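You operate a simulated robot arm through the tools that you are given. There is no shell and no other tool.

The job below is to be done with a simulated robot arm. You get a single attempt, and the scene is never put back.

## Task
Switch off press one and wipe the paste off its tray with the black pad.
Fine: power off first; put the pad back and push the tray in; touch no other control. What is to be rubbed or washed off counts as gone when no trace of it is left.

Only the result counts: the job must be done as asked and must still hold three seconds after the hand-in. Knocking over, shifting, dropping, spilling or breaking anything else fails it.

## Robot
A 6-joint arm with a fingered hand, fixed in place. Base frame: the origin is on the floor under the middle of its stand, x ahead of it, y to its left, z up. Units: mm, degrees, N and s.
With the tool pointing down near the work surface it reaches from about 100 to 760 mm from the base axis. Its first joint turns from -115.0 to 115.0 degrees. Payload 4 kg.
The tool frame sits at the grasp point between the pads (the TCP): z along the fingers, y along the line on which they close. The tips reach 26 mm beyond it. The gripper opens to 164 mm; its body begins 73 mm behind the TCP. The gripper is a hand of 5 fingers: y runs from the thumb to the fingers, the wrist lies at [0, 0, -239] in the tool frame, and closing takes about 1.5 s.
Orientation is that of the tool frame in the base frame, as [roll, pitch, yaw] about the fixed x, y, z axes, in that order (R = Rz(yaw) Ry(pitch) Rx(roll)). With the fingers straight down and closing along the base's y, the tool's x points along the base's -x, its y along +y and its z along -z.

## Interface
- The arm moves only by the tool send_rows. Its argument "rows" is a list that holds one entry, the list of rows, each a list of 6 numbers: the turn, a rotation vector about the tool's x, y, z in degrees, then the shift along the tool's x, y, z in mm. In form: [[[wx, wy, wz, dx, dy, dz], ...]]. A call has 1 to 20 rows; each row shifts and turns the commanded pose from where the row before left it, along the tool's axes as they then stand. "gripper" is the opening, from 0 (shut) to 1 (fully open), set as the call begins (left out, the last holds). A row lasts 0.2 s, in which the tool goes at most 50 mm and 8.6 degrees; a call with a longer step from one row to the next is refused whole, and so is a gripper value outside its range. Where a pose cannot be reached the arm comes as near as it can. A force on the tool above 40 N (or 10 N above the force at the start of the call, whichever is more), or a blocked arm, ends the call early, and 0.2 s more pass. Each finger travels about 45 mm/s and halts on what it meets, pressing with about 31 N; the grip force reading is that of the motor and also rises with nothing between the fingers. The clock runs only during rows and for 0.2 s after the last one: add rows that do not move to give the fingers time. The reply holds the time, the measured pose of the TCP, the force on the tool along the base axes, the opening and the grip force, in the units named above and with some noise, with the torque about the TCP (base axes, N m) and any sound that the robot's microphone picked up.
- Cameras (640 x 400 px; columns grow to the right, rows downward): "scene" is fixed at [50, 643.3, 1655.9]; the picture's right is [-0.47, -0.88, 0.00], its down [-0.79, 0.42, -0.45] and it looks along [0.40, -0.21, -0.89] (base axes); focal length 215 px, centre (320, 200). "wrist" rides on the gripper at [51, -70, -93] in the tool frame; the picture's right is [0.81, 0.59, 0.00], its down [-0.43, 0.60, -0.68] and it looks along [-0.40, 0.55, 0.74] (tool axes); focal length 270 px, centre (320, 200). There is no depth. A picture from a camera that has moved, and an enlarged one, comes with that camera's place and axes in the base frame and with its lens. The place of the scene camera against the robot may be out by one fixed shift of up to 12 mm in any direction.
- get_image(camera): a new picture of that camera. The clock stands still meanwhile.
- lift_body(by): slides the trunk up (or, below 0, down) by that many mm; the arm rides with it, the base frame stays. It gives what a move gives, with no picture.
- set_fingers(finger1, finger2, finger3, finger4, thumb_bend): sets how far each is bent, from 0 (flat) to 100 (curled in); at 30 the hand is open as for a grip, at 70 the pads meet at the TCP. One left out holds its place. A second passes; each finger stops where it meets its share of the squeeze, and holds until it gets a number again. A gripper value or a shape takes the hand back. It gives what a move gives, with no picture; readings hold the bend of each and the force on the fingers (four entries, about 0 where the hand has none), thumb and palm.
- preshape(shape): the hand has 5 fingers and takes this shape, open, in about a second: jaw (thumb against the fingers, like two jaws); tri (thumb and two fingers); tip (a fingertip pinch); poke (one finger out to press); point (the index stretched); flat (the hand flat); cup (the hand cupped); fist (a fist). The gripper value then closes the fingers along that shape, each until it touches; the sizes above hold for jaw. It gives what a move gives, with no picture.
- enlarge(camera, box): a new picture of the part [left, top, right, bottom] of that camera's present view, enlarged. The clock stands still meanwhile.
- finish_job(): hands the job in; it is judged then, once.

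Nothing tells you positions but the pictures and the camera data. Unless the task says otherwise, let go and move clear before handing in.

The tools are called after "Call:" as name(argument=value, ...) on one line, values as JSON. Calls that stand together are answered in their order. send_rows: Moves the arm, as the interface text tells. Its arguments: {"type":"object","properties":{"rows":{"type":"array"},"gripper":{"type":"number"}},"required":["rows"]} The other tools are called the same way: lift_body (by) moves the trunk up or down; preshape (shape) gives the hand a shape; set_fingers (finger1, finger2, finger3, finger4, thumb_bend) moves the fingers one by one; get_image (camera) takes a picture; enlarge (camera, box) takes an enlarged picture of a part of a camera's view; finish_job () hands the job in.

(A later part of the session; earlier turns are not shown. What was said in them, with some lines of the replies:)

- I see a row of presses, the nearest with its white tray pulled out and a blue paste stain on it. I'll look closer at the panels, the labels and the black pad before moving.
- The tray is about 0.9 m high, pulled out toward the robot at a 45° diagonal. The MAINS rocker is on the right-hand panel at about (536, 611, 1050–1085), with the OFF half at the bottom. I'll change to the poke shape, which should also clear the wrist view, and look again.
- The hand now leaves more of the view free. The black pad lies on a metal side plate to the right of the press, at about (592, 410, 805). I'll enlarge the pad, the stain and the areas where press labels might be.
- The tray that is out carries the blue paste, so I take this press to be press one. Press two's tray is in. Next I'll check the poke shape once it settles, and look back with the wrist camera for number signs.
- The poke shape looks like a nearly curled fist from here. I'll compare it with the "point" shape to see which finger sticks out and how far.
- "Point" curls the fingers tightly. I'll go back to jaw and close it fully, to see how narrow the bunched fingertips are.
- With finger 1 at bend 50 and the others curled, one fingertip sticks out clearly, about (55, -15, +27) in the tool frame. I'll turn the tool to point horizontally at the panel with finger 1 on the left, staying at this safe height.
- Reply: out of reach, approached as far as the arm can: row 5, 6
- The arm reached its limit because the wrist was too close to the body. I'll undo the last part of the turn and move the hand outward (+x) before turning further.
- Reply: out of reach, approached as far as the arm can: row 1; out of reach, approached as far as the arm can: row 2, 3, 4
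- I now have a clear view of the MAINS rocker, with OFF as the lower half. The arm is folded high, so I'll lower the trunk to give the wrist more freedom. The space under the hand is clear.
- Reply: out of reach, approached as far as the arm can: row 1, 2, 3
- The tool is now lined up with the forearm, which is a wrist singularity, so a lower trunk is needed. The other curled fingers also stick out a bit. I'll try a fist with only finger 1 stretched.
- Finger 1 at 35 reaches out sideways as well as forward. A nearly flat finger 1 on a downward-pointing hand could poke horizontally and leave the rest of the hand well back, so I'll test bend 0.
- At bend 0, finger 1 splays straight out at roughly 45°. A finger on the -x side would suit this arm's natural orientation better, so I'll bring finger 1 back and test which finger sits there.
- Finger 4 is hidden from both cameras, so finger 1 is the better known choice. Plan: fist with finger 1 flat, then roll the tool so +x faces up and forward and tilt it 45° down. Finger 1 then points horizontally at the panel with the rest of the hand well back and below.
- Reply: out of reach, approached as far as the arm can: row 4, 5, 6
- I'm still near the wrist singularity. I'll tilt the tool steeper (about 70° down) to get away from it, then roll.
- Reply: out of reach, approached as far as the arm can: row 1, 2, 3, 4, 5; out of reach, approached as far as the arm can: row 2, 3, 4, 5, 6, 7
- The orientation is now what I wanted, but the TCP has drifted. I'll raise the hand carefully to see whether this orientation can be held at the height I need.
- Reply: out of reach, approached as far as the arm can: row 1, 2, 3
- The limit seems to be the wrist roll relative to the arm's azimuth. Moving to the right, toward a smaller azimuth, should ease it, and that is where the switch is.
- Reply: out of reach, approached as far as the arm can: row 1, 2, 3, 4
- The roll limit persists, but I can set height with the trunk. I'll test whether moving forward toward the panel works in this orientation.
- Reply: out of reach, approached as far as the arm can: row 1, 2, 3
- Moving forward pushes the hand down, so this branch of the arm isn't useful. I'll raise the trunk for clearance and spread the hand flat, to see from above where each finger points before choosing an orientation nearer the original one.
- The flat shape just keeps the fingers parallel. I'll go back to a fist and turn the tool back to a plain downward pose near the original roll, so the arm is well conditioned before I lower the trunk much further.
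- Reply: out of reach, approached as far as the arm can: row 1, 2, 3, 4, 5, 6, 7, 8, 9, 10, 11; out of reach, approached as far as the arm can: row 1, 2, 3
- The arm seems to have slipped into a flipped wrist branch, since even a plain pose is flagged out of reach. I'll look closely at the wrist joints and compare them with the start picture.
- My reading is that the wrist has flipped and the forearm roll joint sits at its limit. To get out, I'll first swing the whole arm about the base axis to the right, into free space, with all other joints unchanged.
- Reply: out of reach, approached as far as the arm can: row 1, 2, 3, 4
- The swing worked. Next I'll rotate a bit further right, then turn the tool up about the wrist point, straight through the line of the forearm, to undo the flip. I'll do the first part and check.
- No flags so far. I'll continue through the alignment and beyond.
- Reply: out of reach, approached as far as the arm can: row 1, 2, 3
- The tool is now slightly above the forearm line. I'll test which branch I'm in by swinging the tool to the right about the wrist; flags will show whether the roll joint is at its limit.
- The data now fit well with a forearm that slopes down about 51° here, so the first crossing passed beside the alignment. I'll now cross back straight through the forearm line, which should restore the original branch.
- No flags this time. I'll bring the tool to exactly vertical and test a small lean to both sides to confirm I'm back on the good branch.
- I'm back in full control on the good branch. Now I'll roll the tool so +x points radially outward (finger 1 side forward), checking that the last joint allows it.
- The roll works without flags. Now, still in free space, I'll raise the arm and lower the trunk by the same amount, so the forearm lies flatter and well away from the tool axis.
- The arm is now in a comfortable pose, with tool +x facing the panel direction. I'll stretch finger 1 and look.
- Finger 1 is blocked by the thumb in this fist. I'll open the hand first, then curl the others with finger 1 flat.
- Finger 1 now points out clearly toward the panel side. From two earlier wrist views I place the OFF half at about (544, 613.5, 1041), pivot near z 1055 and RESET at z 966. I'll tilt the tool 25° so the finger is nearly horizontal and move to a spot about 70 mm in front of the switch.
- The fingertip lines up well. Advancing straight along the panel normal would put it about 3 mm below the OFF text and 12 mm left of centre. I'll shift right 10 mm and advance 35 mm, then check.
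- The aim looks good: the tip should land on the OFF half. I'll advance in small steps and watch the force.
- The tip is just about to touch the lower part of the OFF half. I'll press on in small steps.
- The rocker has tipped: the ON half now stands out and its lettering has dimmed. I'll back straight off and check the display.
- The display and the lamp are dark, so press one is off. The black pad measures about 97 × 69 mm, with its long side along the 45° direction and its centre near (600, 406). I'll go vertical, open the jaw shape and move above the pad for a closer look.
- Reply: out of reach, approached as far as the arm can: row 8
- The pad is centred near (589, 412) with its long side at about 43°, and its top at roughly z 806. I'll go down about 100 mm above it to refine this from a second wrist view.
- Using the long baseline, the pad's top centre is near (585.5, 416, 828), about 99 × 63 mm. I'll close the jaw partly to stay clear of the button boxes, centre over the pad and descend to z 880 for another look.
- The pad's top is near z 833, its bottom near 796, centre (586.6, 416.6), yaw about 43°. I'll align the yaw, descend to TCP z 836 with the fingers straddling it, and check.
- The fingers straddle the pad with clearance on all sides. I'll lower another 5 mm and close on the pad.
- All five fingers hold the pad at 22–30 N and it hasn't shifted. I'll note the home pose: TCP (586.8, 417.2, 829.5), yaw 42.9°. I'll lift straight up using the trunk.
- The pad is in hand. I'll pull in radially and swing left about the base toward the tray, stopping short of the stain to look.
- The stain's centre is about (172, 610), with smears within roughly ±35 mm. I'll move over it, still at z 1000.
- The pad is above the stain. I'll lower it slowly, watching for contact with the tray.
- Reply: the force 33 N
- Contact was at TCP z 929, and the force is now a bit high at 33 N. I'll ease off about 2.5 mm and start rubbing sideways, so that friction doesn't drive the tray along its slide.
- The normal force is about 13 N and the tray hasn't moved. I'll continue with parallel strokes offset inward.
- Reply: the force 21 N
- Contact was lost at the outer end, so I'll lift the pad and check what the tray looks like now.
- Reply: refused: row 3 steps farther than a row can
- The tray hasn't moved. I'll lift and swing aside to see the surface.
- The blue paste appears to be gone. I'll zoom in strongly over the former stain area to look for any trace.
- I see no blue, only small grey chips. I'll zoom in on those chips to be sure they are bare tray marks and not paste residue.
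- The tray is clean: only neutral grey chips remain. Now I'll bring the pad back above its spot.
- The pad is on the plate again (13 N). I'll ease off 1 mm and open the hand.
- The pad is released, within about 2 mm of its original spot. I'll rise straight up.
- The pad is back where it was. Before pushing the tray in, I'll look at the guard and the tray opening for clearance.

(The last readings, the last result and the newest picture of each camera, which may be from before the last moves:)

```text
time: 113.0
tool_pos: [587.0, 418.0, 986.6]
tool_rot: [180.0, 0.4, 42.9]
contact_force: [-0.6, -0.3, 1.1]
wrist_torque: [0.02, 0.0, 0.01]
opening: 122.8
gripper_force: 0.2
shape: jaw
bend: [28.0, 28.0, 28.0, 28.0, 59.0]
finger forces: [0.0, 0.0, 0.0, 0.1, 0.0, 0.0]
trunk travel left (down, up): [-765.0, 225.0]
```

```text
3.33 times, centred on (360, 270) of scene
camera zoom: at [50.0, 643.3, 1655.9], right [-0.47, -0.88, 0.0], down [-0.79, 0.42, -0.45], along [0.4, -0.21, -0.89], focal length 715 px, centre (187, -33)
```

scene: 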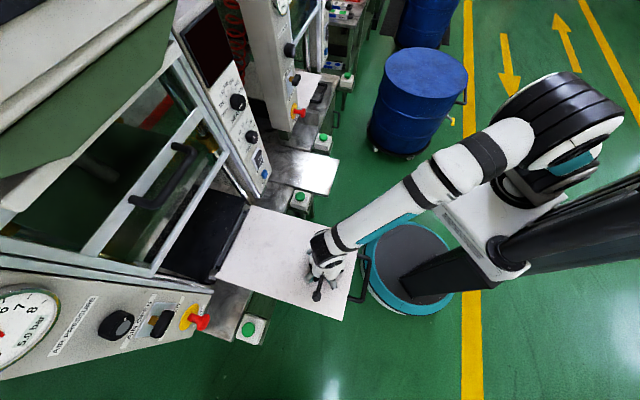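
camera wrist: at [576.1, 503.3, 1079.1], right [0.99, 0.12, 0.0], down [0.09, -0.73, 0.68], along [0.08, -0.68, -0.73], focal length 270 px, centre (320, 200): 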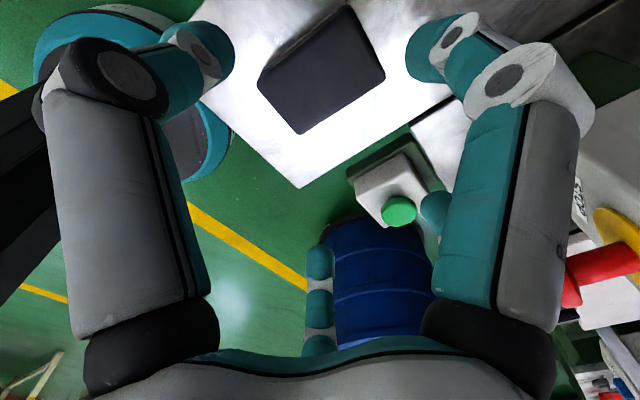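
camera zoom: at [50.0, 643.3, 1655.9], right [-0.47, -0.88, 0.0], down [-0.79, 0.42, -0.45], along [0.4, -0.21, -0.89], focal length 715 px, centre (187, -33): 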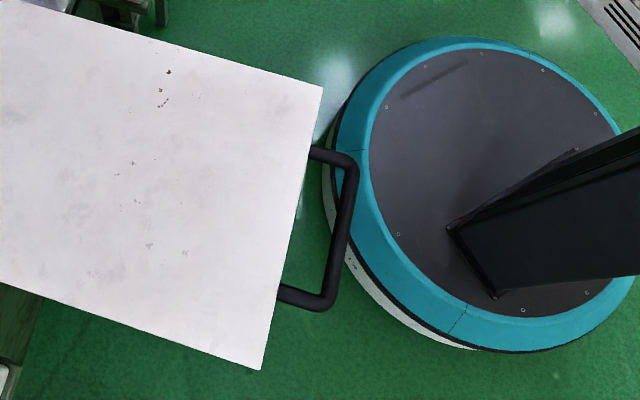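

The guard is raised (bottom rail around z 1210), so the opening for the tray is free. I'll push on the handle bar with closed fingers, starting from the robot side. First I'll retract to free space, raise the arm, close the hand and lower the trunk to get a good arm posture.

Call:
send_rows(rows=[[[0, 0, 0, -39.7, -5.2, 0], [0, 0, 0, -39.7, -5.2, 0], [0, 0, 0, -39.7, -5.2, 0], [0, 0, 0, -39.7, -5.2, 0], [0, 0, 0, 0, 0, -44], [0, 0, 0, 0, 0, -44], [0, 0, 0, 0, 0, -44], [0, 0, 0, 0, 0, -44], [0, 0, 0, 0, 0, -44], [0, 0, 0, 0, 0, -44], [0, 0, 0, 0, 0, -44], [0, 0, 0, 0, 0, 0]]], gripper=0.0)

Call:
lift_body(by=-310)

Call:
get_image(camera="scene")

```text
time: 115.7
tool_pos: [457.4, 326.0, 1296.3]
tool_rot: [179.9, 0.5, 42.9]
contact_force: [0.0, 0.2, 0.4]
wrist_torque: [0.0, 0.03, 0.01]
opening: 0.0
gripper_force: 31.1
shape: jaw
bend: [70.0, 70.0, 70.0, 70.0, 70.0]
finger forces: [0.0, 0.0, 0.0, 0.1, 0.0, 0.1]
trunk travel left (down, up): [-765.0, 225.0]
```

```text
time: 118.7
tool_pos: [456.4, 327.0, 987.0]
tool_rot: [179.9, 0.4, 43.0]
contact_force: [-0.5, -0.2, 0.2]
wrist_torque: [-0.03, -0.04, -0.03]
opening: 0.0
gripper_force: 31.1
shape: jaw
bend: [70.0, 70.0, 70.0, 70.0, 70.0]
finger forces: [0.0, 0.1, 0.0, 0.0, 0.2, 0.0]
trunk travel left (down, up): [-455.0, 535.0]
```

```text
taken
```

scene: 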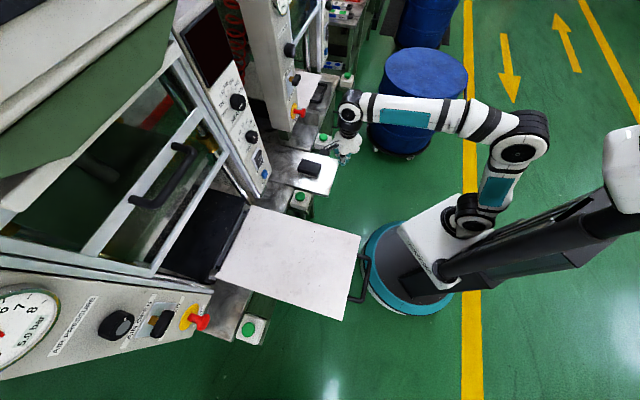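

The posture is good. Now I'll pull in, raise slightly, swing round to the robot side of the tray handle and turn the tool so that tool y faces the press.

Call:
send_rows(rows=[[[0, 0, 0, -43.3, -5.6, -17], [0, 0, 0, -43.3, -5.6, -17], [0, 0, 0, -43.3, -5.6, -17], [0, 0, -6.05, 3.45, -45.2, 0], [0, 0, -6.05, 3.45, -45.2, 0], [0, 0, -6.05, 3.45, -45.2, 0], [0, 0, -6.05, 3.45, -45.2, 0], [0, 0, -6.05, 3.45, -45.2, 0], [0, 0, -6.05, 3.45, -45.2, 0], [0, 0, -6.05, 3.45, -45.2, 0], [0, 0, -6.05, 3.45, -45.2, 0], [0, 0, -6.05, 3.45, -45.2, 0], [0, 0, -7.5, 0, 0, 0], [0, 0, -7.5, 0, 0, 0], [0, 0, -7.5, 0, 0, 0], [0, 0, -7.5, 0, 0, 0], [0, 0, -7.5, 0, 0, 0], [0, 0, 0, 0, 0, 0]]])

Call:
get_image(camera="scene")

Call:
get_image(camera="wrist")

```text
time: 122.5
tool_pos: [2.2, 431.3, 1017.2]
tool_rot: [-179.9, -0.2, 135.0]
contact_force: [-0.5, -0.5, -0.7]
wrist_torque: [0.03, -0.01, -0.02]
opening: 0.0
gripper_force: 30.8
shape: jaw
bend: [70.0, 70.0, 70.0, 70.0, 70.0]
finger forces: [0.1, 0.1, 0.0, 0.0, 0.1, 0.1]
out of reach, approached as far as the arm can: row 2, 3
trunk travel left (down, up): [-455.0, 535.0]
```

```text
taken
```

scene: 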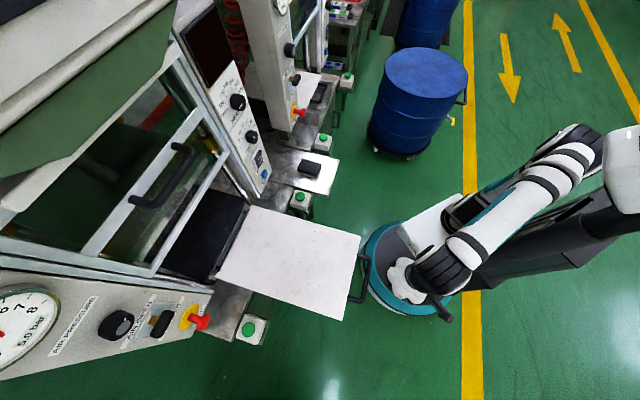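

```text
taken
camera wrist: at [-82.9, 418.4, 1109.5], right [-0.15, 0.99, 0.0], down [0.73, 0.11, 0.67], along [0.67, 0.11, -0.74], focal length 270 px, centre (320, 200)
```

wrist: 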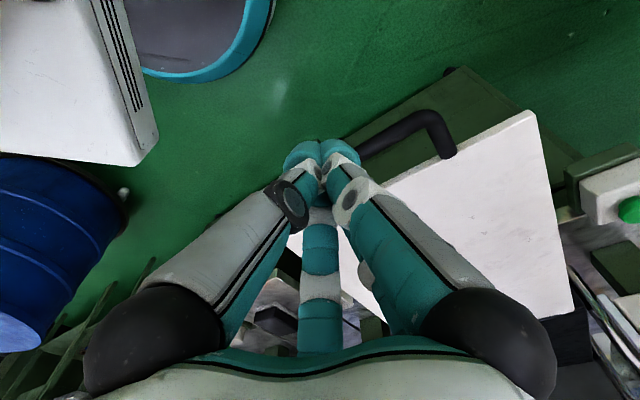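

I'm at the robot side of the handle (d ≈ 306, lateral ≈ -303); the handle bar is at about d 368, z 890. I'll adjust the trunk, lower partway and tilt the tool so the closed fingers present a vertical front toward the bar.

Call:
lift_body(by=70)

Call:
send_rows(rows=[[[0, 0, 0, 0, 0, 39], [0, 0, 0, 0, 0, 39], [0, 0, 0, 0, 0, 39], [0, 0, 0, 0, 0, 39], [-7.33, 0, 0, 0, 0, 0], [-7.33, 0, 0, 0, 0, 0], [-7.33, 0, 0, 0, 0, 0], [0, 0, 0, 0, 0, 0]]])

Call:
get_image(camera="scene")

Call:
get_image(camera="wrist")

```text
time: 123.6
tool_pos: [3.7, 432.1, 1086.1]
tool_rot: [-179.8, -0.3, 134.8]
contact_force: [0.1, 0.7, -0.8]
wrist_torque: [0.03, -0.04, 0.0]
opening: 0.0
gripper_force: 31.4
shape: jaw
bend: [70.0, 70.0, 70.0, 70.0, 70.0]
finger forces: [0.0, 0.1, 0.0, 0.1, 0.0, 0.1]
trunk travel left (down, up): [-525.0, 465.0]
```

```text
time: 125.4
tool_pos: [13.1, 440.0, 933.8]
tool_rot: [158.1, -1.1, 132.7]
contact_force: [0.5, 0.8, 0.1]
wrist_torque: [0.0, -0.01, 0.01]
opening: 0.1
gripper_force: 30.9
shape: jaw
bend: [70.0, 70.0, 70.0, 70.0, 70.0]
finger forces: [0.0, 0.0, 0.1, 0.0, 0.0, 0.1]
trunk travel left (down, up): [-525.0, 465.0]
```

```text
taken
```

scene: 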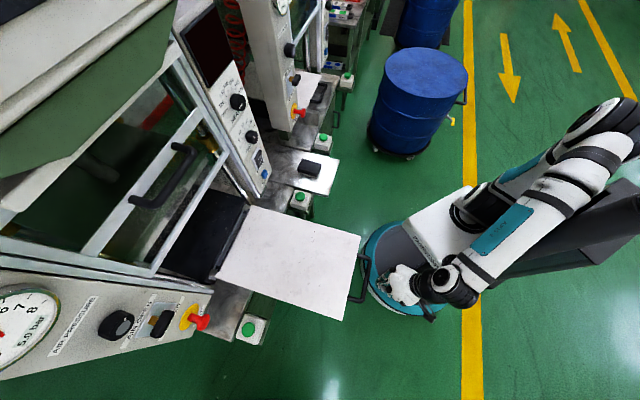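

```text
taken
camera wrist: at [-93.5, 409.2, 995.4], right [-0.14, 0.96, 0.23], down [0.52, -0.13, 0.84], along [0.84, 0.24, -0.49], focal length 270 px, centre (320, 200)
```

wrist: 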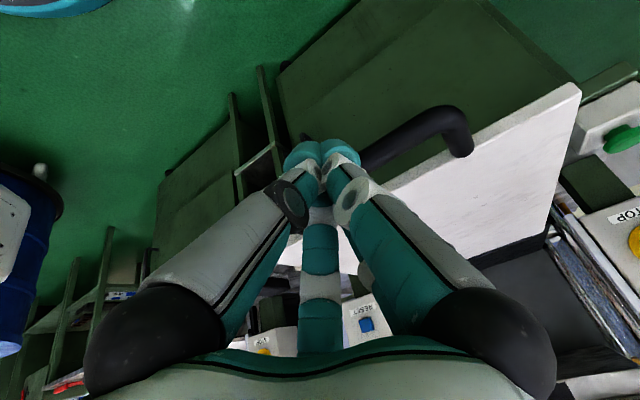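

The bar sits at about d 372, z 888. I'll lower to z 866, correct the yaw and approach to just before contact.

Call:
send_rows(rows=[[[0.04, 0.86, -2.13, -0.65, -12.7, 31.5], [0, 0, 0, -0.65, -12.7, 31.5], [0, 0, 0, 0, 0, 0]]])

Call:
enlarge(camera="scene", box=[320, 210, 440, 330])

Call:
get_image(camera="wrist")

```text
time: 126.2
tool_pos: [13.1, 439.1, 875.6]
tool_rot: [157.3, -1.7, 135.5]
contact_force: [0.1, 0.3, 0.2]
wrist_torque: [0.01, -0.04, 0.05]
opening: 0.0
gripper_force: 31.2
shape: jaw
bend: [70.0, 70.0, 70.0, 70.0, 70.0]
finger forces: [0.0, 0.1, 0.1, 0.0, 0.0, 0.0]
trunk travel left (down, up): [-525.0, 465.0]
```

```text
3.33 times, centred on (380, 270) of scene
camera zoom: at [50.0, 643.3, 1655.9], right [-0.47, -0.88, 0.0], down [-0.79, 0.42, -0.45], along [0.4, -0.21, -0.89], focal length 715 px, centre (120, -33)
```

zoom: 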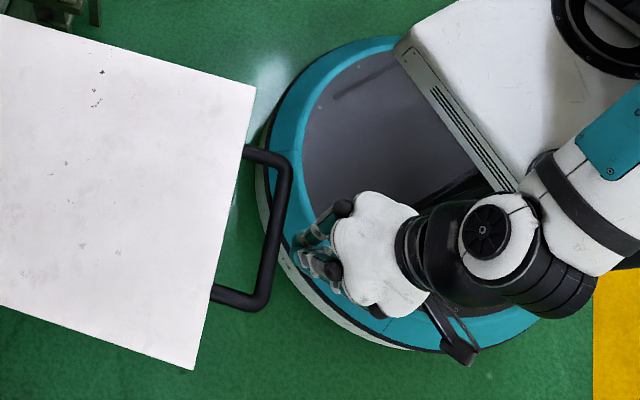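

```text
taken
camera wrist: at [-92.4, 402.2, 935.2], right [-0.19, 0.95, 0.25], down [0.53, -0.11, 0.84], along [0.83, 0.29, -0.48], focal length 270 px, centre (320, 200)
```

wrist: 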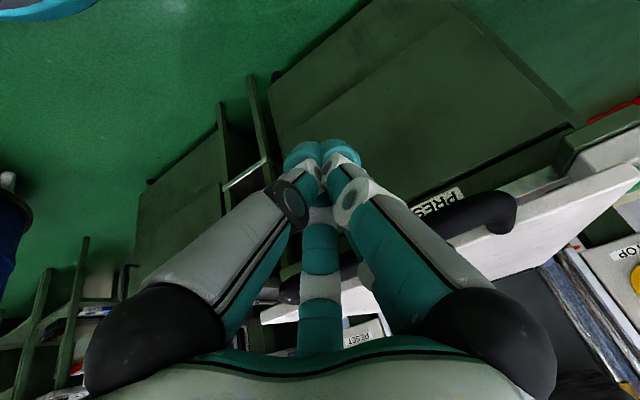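

I can see a "PRESS…" label plate below the tray; I'll read it to confirm the press number.

Call:
enlarge(camera="wrist", box=[395, 170, 475, 220])

Call:
enlarge(camera="wrist", box=[100, 60, 420, 260])

```text
8.00 times, centred on (435, 195) of wrist
camera zoom: at [-92.4, 402.2, 935.2], right [-0.19, 0.95, 0.25], down [0.53, -0.11, 0.84], along [0.83, 0.29, -0.48], focal length 2162 px, centre (-600, 240)
```

zoom: 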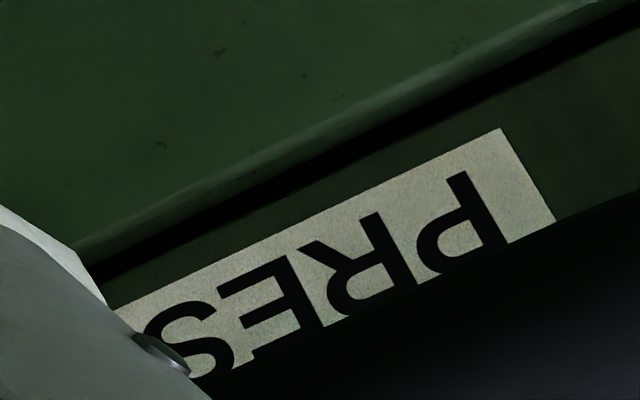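

```text
2.00 times, centred on (260, 160) of wrist
camera zoom: at [-92.4, 402.2, 935.2], right [-0.19, 0.95, 0.25], down [0.53, -0.11, 0.84], along [0.83, 0.29, -0.48], focal length 541 px, centre (440, 280)
```

zoom: 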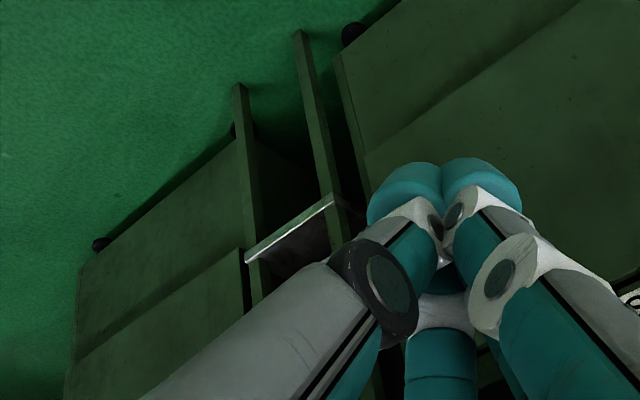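

Its number is hidden by a finger for now. I'll lower 8 mm more and begin pushing the handle gently along the slide direction.

Call:
send_rows(rows=[[[0, 0, 0, 0, -3.1, 7.4], [0, 0, 0, 0, 9.2, 3.9], [0, 0, 0, 0, 9.2, 3.9], [0, 0, 0, 0, 9.2, 3.9], [0, 0, 0, 0, 0, 0]]])

Call:
enlarge(camera="scene", box=[300, 200, 420, 330])

```text
time: 127.4
tool_pos: [20.8, 452.7, 854.4]
tool_rot: [158.1, -0.1, 137.3]
contact_force: [0.0, -1.2, -0.6]
wrist_torque: [0.0, 0.0, 0.01]
opening: 0.0
gripper_force: 30.9
shape: jaw
bend: [70.0, 70.0, 70.0, 70.0, 70.0]
finger forces: [0.1, 0.1, 0.0, 0.0, 0.0, 0.1]
trunk travel left (down, up): [-525.0, 465.0]
```

```text
3.08 times, centred on (360, 265) of scene
camera zoom: at [50.0, 643.3, 1655.9], right [-0.47, -0.88, 0.0], down [-0.79, 0.42, -0.45], along [0.4, -0.21, -0.89], focal length 660 px, centre (197, 0)
```

zoom: 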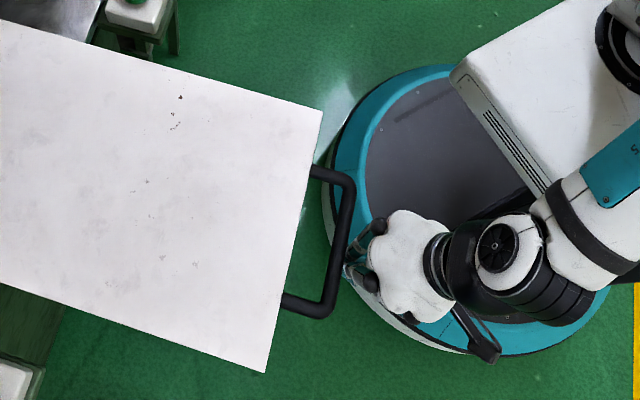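

Call:
send_rows(rows=[[[0, 0, 0, 0, 9.2, 3.9], [0, 0, 0, 0, 9.2, 3.9], [0, 0, 0, 0, 9.2, 3.9], [0, 0, 0, 0, 0, 0]]])

Call:
enlarge(camera="scene", box=[300, 200, 420, 330])

```text
time: 128.4
tool_pos: [42.7, 475.4, 852.0]
tool_rot: [158.1, -0.3, 137.1]
contact_force: [-0.9, -0.4, -0.2]
wrist_torque: [0.01, -0.02, -0.03]
opening: 0.1
gripper_force: 31.0
shape: jaw
bend: [70.0, 70.0, 70.0, 70.0, 70.0]
finger forces: [0.0, 0.0, 1.0, 0.0, 0.0, 0.0]
trunk travel left (down, up): [-525.0, 465.0]
```

```text
3.08 times, centred on (360, 265) of scene
camera zoom: at [50.0, 643.3, 1655.9], right [-0.47, -0.88, 0.0], down [-0.79, 0.42, -0.45], along [0.4, -0.21, -0.89], focal length 660 px, centre (197, 0)
```

zoom: 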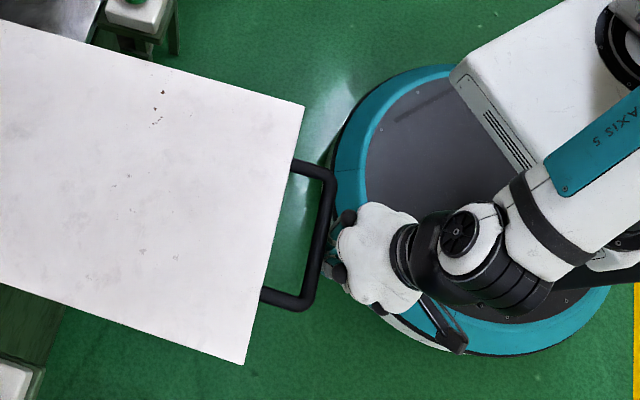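

The tray is sliding with almost no force. I'll keep pushing along the slide direction.

Call:
send_rows(rows=[[[0, 0, 0, -0.7, 18.5, 7.46], [0, 0, 0, -0.7, 18.5, 7.46], [0, 0, 0, -0.7, 18.5, 7.46], [0, 0, 0, -0.7, 18.5, 7.46], [0, 0, 0, -0.7, 18.5, 7.46], [0, 0, 0, -0.7, 18.5, 7.46], [0, 0, 0, -0.7, 18.5, 7.46], [0, 0, 0, -0.7, 18.5, 7.46], [0, 0, 0, 0, 0, 0]]])

Call:
get_image(camera="scene")

```text
time: 130.4
tool_pos: [156.3, 587.2, 851.9]
tool_rot: [158.2, -0.3, 137.1]
contact_force: [-0.7, -0.1, 0.6]
wrist_torque: [-0.01, 0.01, 0.0]
opening: 0.2
gripper_force: 30.8
shape: jaw
bend: [70.0, 70.0, 70.0, 70.0, 70.0]
finger forces: [0.0, 0.1, 0.1, 0.0, 0.0, 0.0]
trunk travel left (down, up): [-525.0, 465.0]
```

```text
taken
```

scene: 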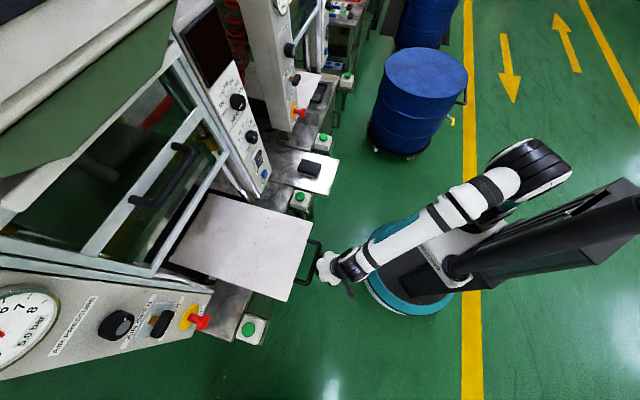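

Call:
send_rows(rows=[[[0, 0, 0, -0.7, 18.5, 7.46], [0, 0, 0, -0.7, 18.5, 7.46], [0, 0, 0, -0.7, 18.5, 7.46], [0, 0, 0, -0.7, 18.5, 7.46], [0, 0, 0, -0.7, 18.5, 7.46], [0, 0, 0, -0.7, 18.5, 7.46], [0, 0, 0, -0.7, 18.5, 7.46], [0, 0, 0, 0, 0, 0]]])

Call:
get_image(camera="scene")

Call:
enlarge(camera="scene", box=[160, 150, 360, 290])

```text
time: 132.2
tool_pos: [255.5, 685.9, 851.1]
tool_rot: [158.2, -0.3, 137.1]
contact_force: [0.0, -0.5, 0.0]
wrist_torque: [0.0, -0.01, -0.01]
opening: 0.0
gripper_force: 31.0
shape: jaw
bend: [70.0, 70.0, 70.0, 70.0, 70.0]
finger forces: [0.0, 0.1, 0.0, 0.0, 0.0, 0.1]
trunk travel left (down, up): [-525.0, 465.0]
```

```text
taken
```

scene: 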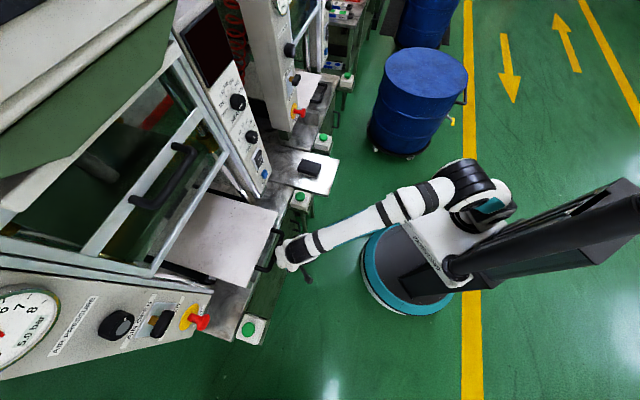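

```text
2.86 times, centred on (260, 220) of scene
camera zoom: at [50.0, 643.3, 1655.9], right [-0.47, -0.88, 0.0], down [-0.79, 0.42, -0.45], along [0.4, -0.21, -0.89], focal length 613 px, centre (491, 143)
```

zoom: 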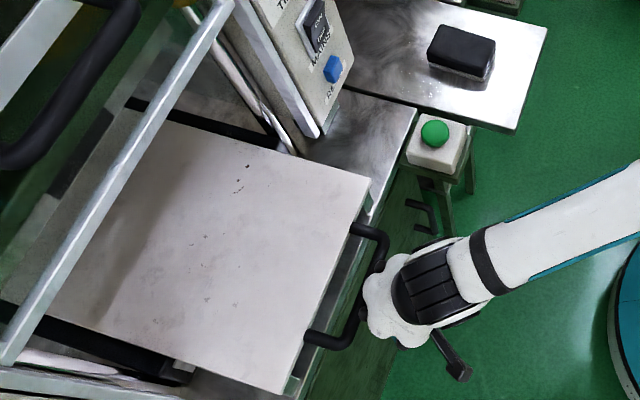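

About 320 mm moved so far. I'll continue more slowly toward the end stop, watching the force.

Call:
send_rows(rows=[[[0, 0, 0, -0.35, 9.3, 3.5], [0, 0, 0, -0.35, 9.3, 3.5], [0, 0, 0, -0.35, 9.3, 3.5], [0, 0, 0, -0.35, 9.3, 3.5], [0, 0, 0, -0.35, 9.3, 3.5], [0, 0, 0, 0, 0, 0]]])

Call:
enlarge(camera="scene", box=[160, 150, 360, 290])

Call:
get_image(camera="wrist")

```text
time: 133.6
tool_pos: [289.8, 723.5, 853.4]
tool_rot: [158.2, -0.1, 137.1]
contact_force: [-0.8, -0.4, 0.4]
wrist_torque: [0.02, 0.0, -0.06]
opening: 0.0
gripper_force: 31.1
shape: jaw
bend: [70.0, 70.0, 70.0, 70.0, 70.0]
finger forces: [0.1, 0.0, 0.7, 0.1, 0.0, 0.0]
trunk travel left (down, up): [-525.0, 465.0]
```

```text
2.86 times, centred on (260, 220) of scene
camera zoom: at [50.0, 643.3, 1655.9], right [-0.47, -0.88, 0.0], down [-0.79, 0.42, -0.45], along [0.4, -0.21, -0.89], focal length 613 px, centre (491, 143)
```

zoom: 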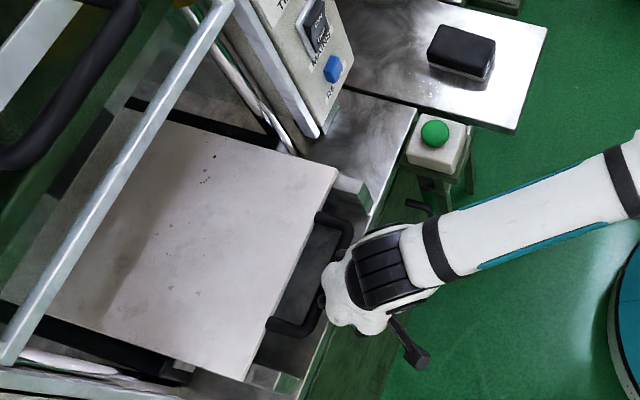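

```text
taken
camera wrist: at [185.4, 684.2, 913.9], right [-0.22, 0.95, 0.22], down [0.52, -0.08, 0.85], along [0.82, 0.3, -0.48], focal length 270 px, centre (320, 200)
```

wrist: 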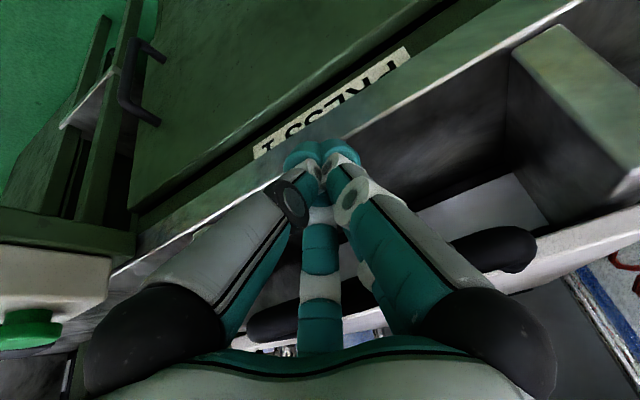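

The label reads "PRESS 1", confirming this is the right press. The tray's front is at about d 790 and needs roughly 35 mm more. I'll keep going slowly.

Call:
send_rows(rows=[[[0, 0, 0, -0.35, 9.3, 3.5], [0, 0, 0, -0.35, 9.3, 3.5], [0, 0, 0, 0, 0, 0]]])

Call:
send_rows(rows=[[[0, 0, 0, -0.2, 5.6, 2.1], [0, 0, 0, -0.2, 5.6, 2.1], [0, 0, 0, 0, 0, 0]]])

Call:
enlarge(camera="scene", box=[160, 150, 360, 290])

```text
time: 134.4
tool_pos: [304.2, 737.8, 853.8]
tool_rot: [158.1, -0.2, 137.2]
contact_force: [-0.1, -0.1, -0.7]
wrist_torque: [0.02, -0.01, -0.03]
opening: 0.0
gripper_force: 30.6
shape: jaw
bend: [70.0, 70.0, 70.0, 70.0, 70.0]
finger forces: [0.0, 0.1, 0.2, 0.0, 0.1, 0.1]
trunk travel left (down, up): [-525.0, 465.0]
```

```text
time: 135.2
tool_pos: [312.1, 743.8, 853.2]
tool_rot: [158.3, -0.2, 137.1]
contact_force: [-8.0, -11.2, -2.2]
wrist_torque: [0.47, -0.25, -0.27]
opening: 0.1
gripper_force: 31.0
shape: jaw
bend: [70.0, 70.0, 70.0, 70.0, 70.0]
finger forces: [0.0, 0.1, 14.1, 0.0, 0.0, 0.0]
trunk travel left (down, up): [-525.0, 465.0]
```

```text
2.86 times, centred on (260, 220) of scene
camera zoom: at [50.0, 643.3, 1655.9], right [-0.47, -0.88, 0.0], down [-0.79, 0.42, -0.45], along [0.4, -0.21, -0.89], focal length 613 px, centre (491, 143)
```

zoom: 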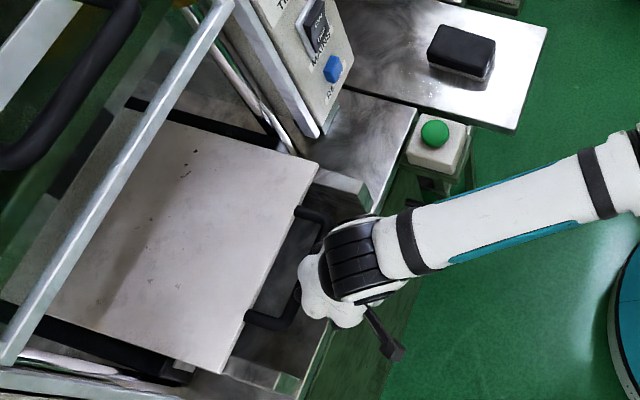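

A force of 14 N appeared and the tray front is at d ≈ 821, matching press two's closed tray. I'll press 2 mm more to confirm it's seated.

Call:
send_rows(rows=[[[0, 0, 0, 0, 1.9, 0.75], [0, 0, 0, 0, 0, 0]]])

Call:
enlarge(camera="scene", box=[160, 150, 360, 290])

```text
time: 135.8
tool_pos: [311.4, 744.3, 852.8]
tool_rot: [158.3, 0.0, 137.2]
contact_force: [-16.5, -21.0, -4.3]
wrist_torque: [0.86, -0.51, -0.45]
opening: 0.0
gripper_force: 31.0
shape: jaw
bend: [70.0, 70.0, 70.0, 70.0, 70.0]
finger forces: [0.1, 2.3, 24.5, 0.1, 0.0, 0.1]
trunk travel left (down, up): [-525.0, 465.0]
```

```text
2.86 times, centred on (260, 220) of scene
camera zoom: at [50.0, 643.3, 1655.9], right [-0.47, -0.88, 0.0], down [-0.79, 0.42, -0.45], along [0.4, -0.21, -0.89], focal length 613 px, centre (491, 143)
```

zoom: 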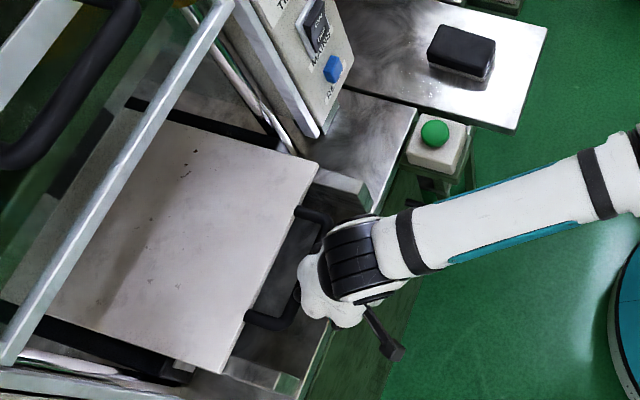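

The tray is seated against its stop. I'll back straight off.

Call:
send_rows(rows=[[[0, 0, 0, 0.1, -3, -1.2], [0, 0, 0, 0.35, -9.3, -3.5], [0, 0, 0, 0.7, -18.5, -7.4], [0, 0, 0, 0.7, -18.5, -7.4], [0, 0, 0, 0.7, -18.5, -7.4], [0, 0, 0, 0.7, -18.5, -7.4], [0, 0, 0, 0.7, -18.5, -7.4], [0, 0, 0, 0.7, -18.5, -7.4], [0, 0, 0, 0.7, -18.5, -7.4], [0, 0, 0, 0.7, -18.5, -7.4], [0, 0, 0, 0, 0, 0]]])

Call:
lift_body(by=120)

Call:
get_image(camera="scene")

Call:
enlarge(camera="scene", box=[160, 120, 360, 290])

Call:
get_image(camera="wrist")

```text
time: 138.2
tool_pos: [193.2, 623.4, 853.3]
tool_rot: [158.2, -0.3, 137.1]
contact_force: [0.8, -0.1, -0.2]
wrist_torque: [-0.03, -0.02, -0.01]
opening: 0.0
gripper_force: 31.3
shape: jaw
bend: [70.0, 70.0, 70.0, 70.0, 70.0]
finger forces: [0.0, 0.0, 0.0, 0.1, 0.0, 0.0]
trunk travel left (down, up): [-525.0, 465.0]
```

```text
time: 139.7
tool_pos: [192.3, 624.8, 974.2]
tool_rot: [158.2, -0.2, 137.0]
contact_force: [-0.4, -0.3, -0.1]
wrist_torque: [0.0, 0.0, -0.03]
opening: 0.1
gripper_force: 31.0
shape: jaw
bend: [70.0, 70.0, 70.0, 70.0, 70.0]
finger forces: [0.0, 0.1, 0.0, 0.0, 0.0, 0.1]
trunk travel left (down, up): [-645.0, 345.0]
```

```text
taken
```

scene: 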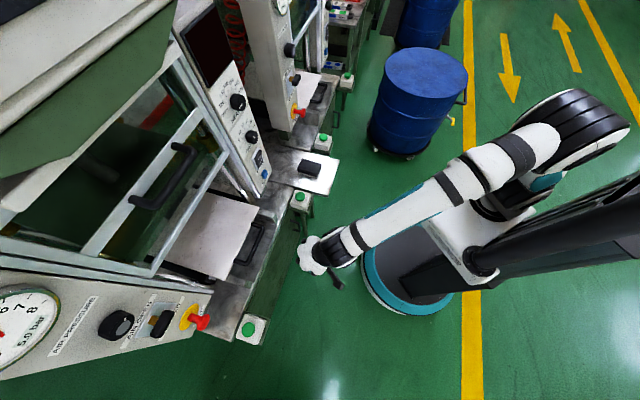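

```text
2.35 times, centred on (260, 205) of scene
camera zoom: at [50.0, 643.3, 1655.9], right [-0.47, -0.88, 0.0], down [-0.79, 0.42, -0.45], along [0.4, -0.21, -0.89], focal length 505 px, centre (461, 188)
```

zoom: 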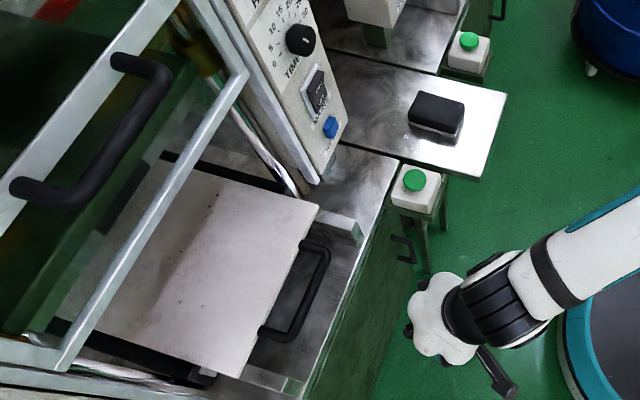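

```text
taken
camera wrist: at [87.6, 585.4, 1033.8], right [-0.22, 0.95, 0.22], down [0.52, -0.08, 0.85], along [0.82, 0.3, -0.48], focal length 270 px, centre (320, 200)
```

wrist: 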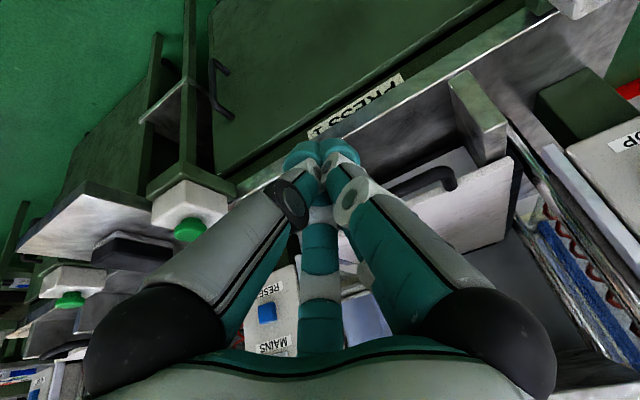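

The tray is in, the pad is back and the press is off. One last zoom over the tray surface, switch and pad before handing in.

Call:
enlarge(camera="scene", box=[180, 185, 270, 285])

Call:
enlarge(camera="scene", box=[175, 0, 350, 200])

Call:
enlarge(camera="scene", box=[0, 260, 240, 400])

```text
4.00 times, centred on (225, 235) of scene
camera zoom: at [50.0, 643.3, 1655.9], right [-0.47, -0.88, 0.0], down [-0.79, 0.42, -0.45], along [0.4, -0.21, -0.89], focal length 858 px, centre (700, 60)
```

zoom: 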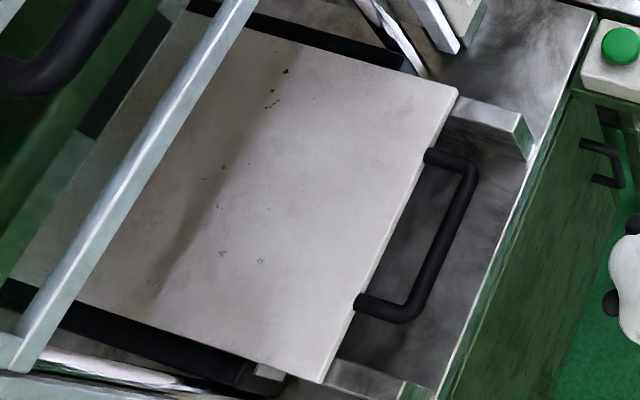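

```text
2.00 times, centred on (262, 100) of scene
camera zoom: at [50.0, 643.3, 1655.9], right [-0.47, -0.88, 0.0], down [-0.79, 0.42, -0.45], along [0.4, -0.21, -0.89], focal length 429 px, centre (435, 400)
```

zoom: 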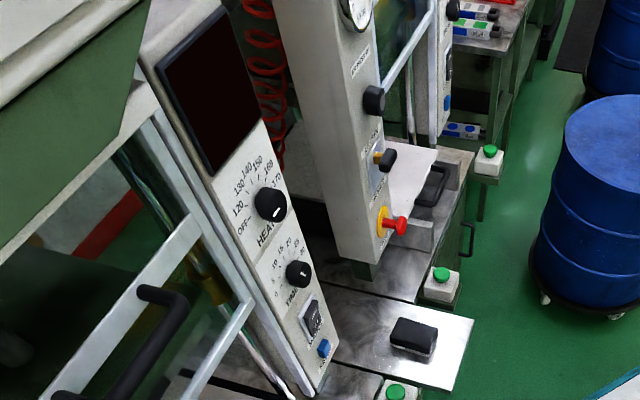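

```text
2.67 times, centred on (120, 330) of scene
camera zoom: at [50.0, 643.3, 1655.9], right [-0.47, -0.88, 0.0], down [-0.79, 0.42, -0.45], along [0.4, -0.21, -0.89], focal length 572 px, centre (853, -147)
```

zoom: 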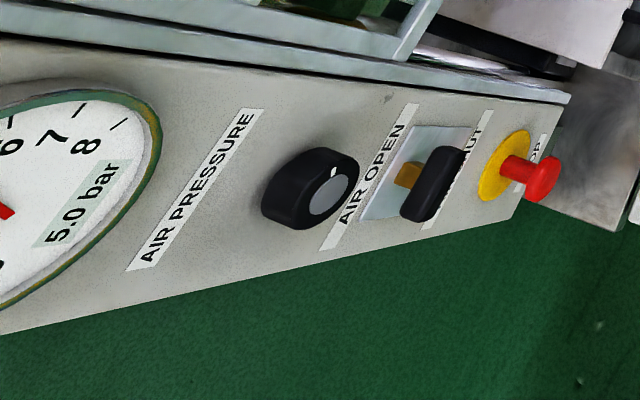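

I notice a tiny possibly bluish speck near the middle of the tray, so I'll zoom in on it.

Call:
enlarge(camera="scene", box=[192, 228, 208, 242])

Call:
enlarge(camera="scene", box=[195, 240, 215, 254])

```text
16.00 times, centred on (200, 235) of scene
camera zoom: at [50.0, 643.3, 1655.9], right [-0.47, -0.88, 0.0], down [-0.79, 0.42, -0.45], along [0.4, -0.21, -0.89], focal length 3434 px, centre (2240, -360)
```

zoom: 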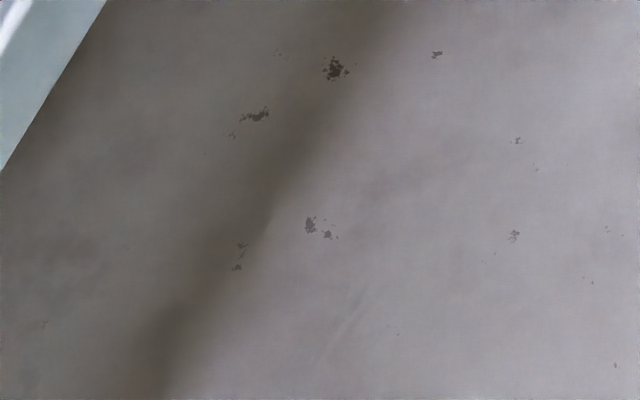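

```text
16.00 times, centred on (205, 247) of scene
camera zoom: at [50.0, 643.3, 1655.9], right [-0.47, -0.88, 0.0], down [-0.79, 0.42, -0.45], along [0.4, -0.21, -0.89], focal length 3434 px, centre (2160, -552)
```

zoom: 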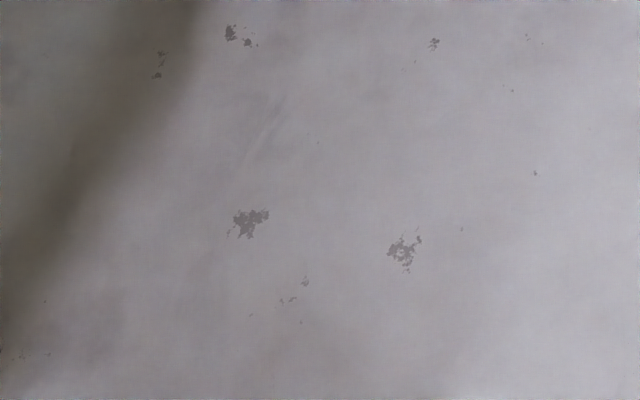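

Only neutral grey tray marks remain. Press one is off, the pad is back in place, the tray is pushed in and the hand is clear, so I'm handing in.

Call:
finish_job()

```text
The job is handed in.
```

The job is done and handed in. Press one is switched off, its tray is wiped and pushed in, and the pad is back in its place.

- **Power:** I pressed the lower (OFF) half of the MAINS rocker before touching anything else. The display and lamp went dark. No other control was touched. The label under the tray reads "PRESS 1".
- **Tray:** I wiped it with the black pad. Under strong zoom no blue paste is left, only neutral grey chips in the tray surface.
- **Pad:** it is back on its plate, within about 2 mm of where it was.
- **Tray position:** I pushed it in by the handle until it met its stop. It did not move further at about 26 N, and its front sits in about the same place as press two's closed tray.

The wiping strokes nearest the tray's outer end lost contact at the end. The zoomed pictures show that area clean too, so I did not repeat them.
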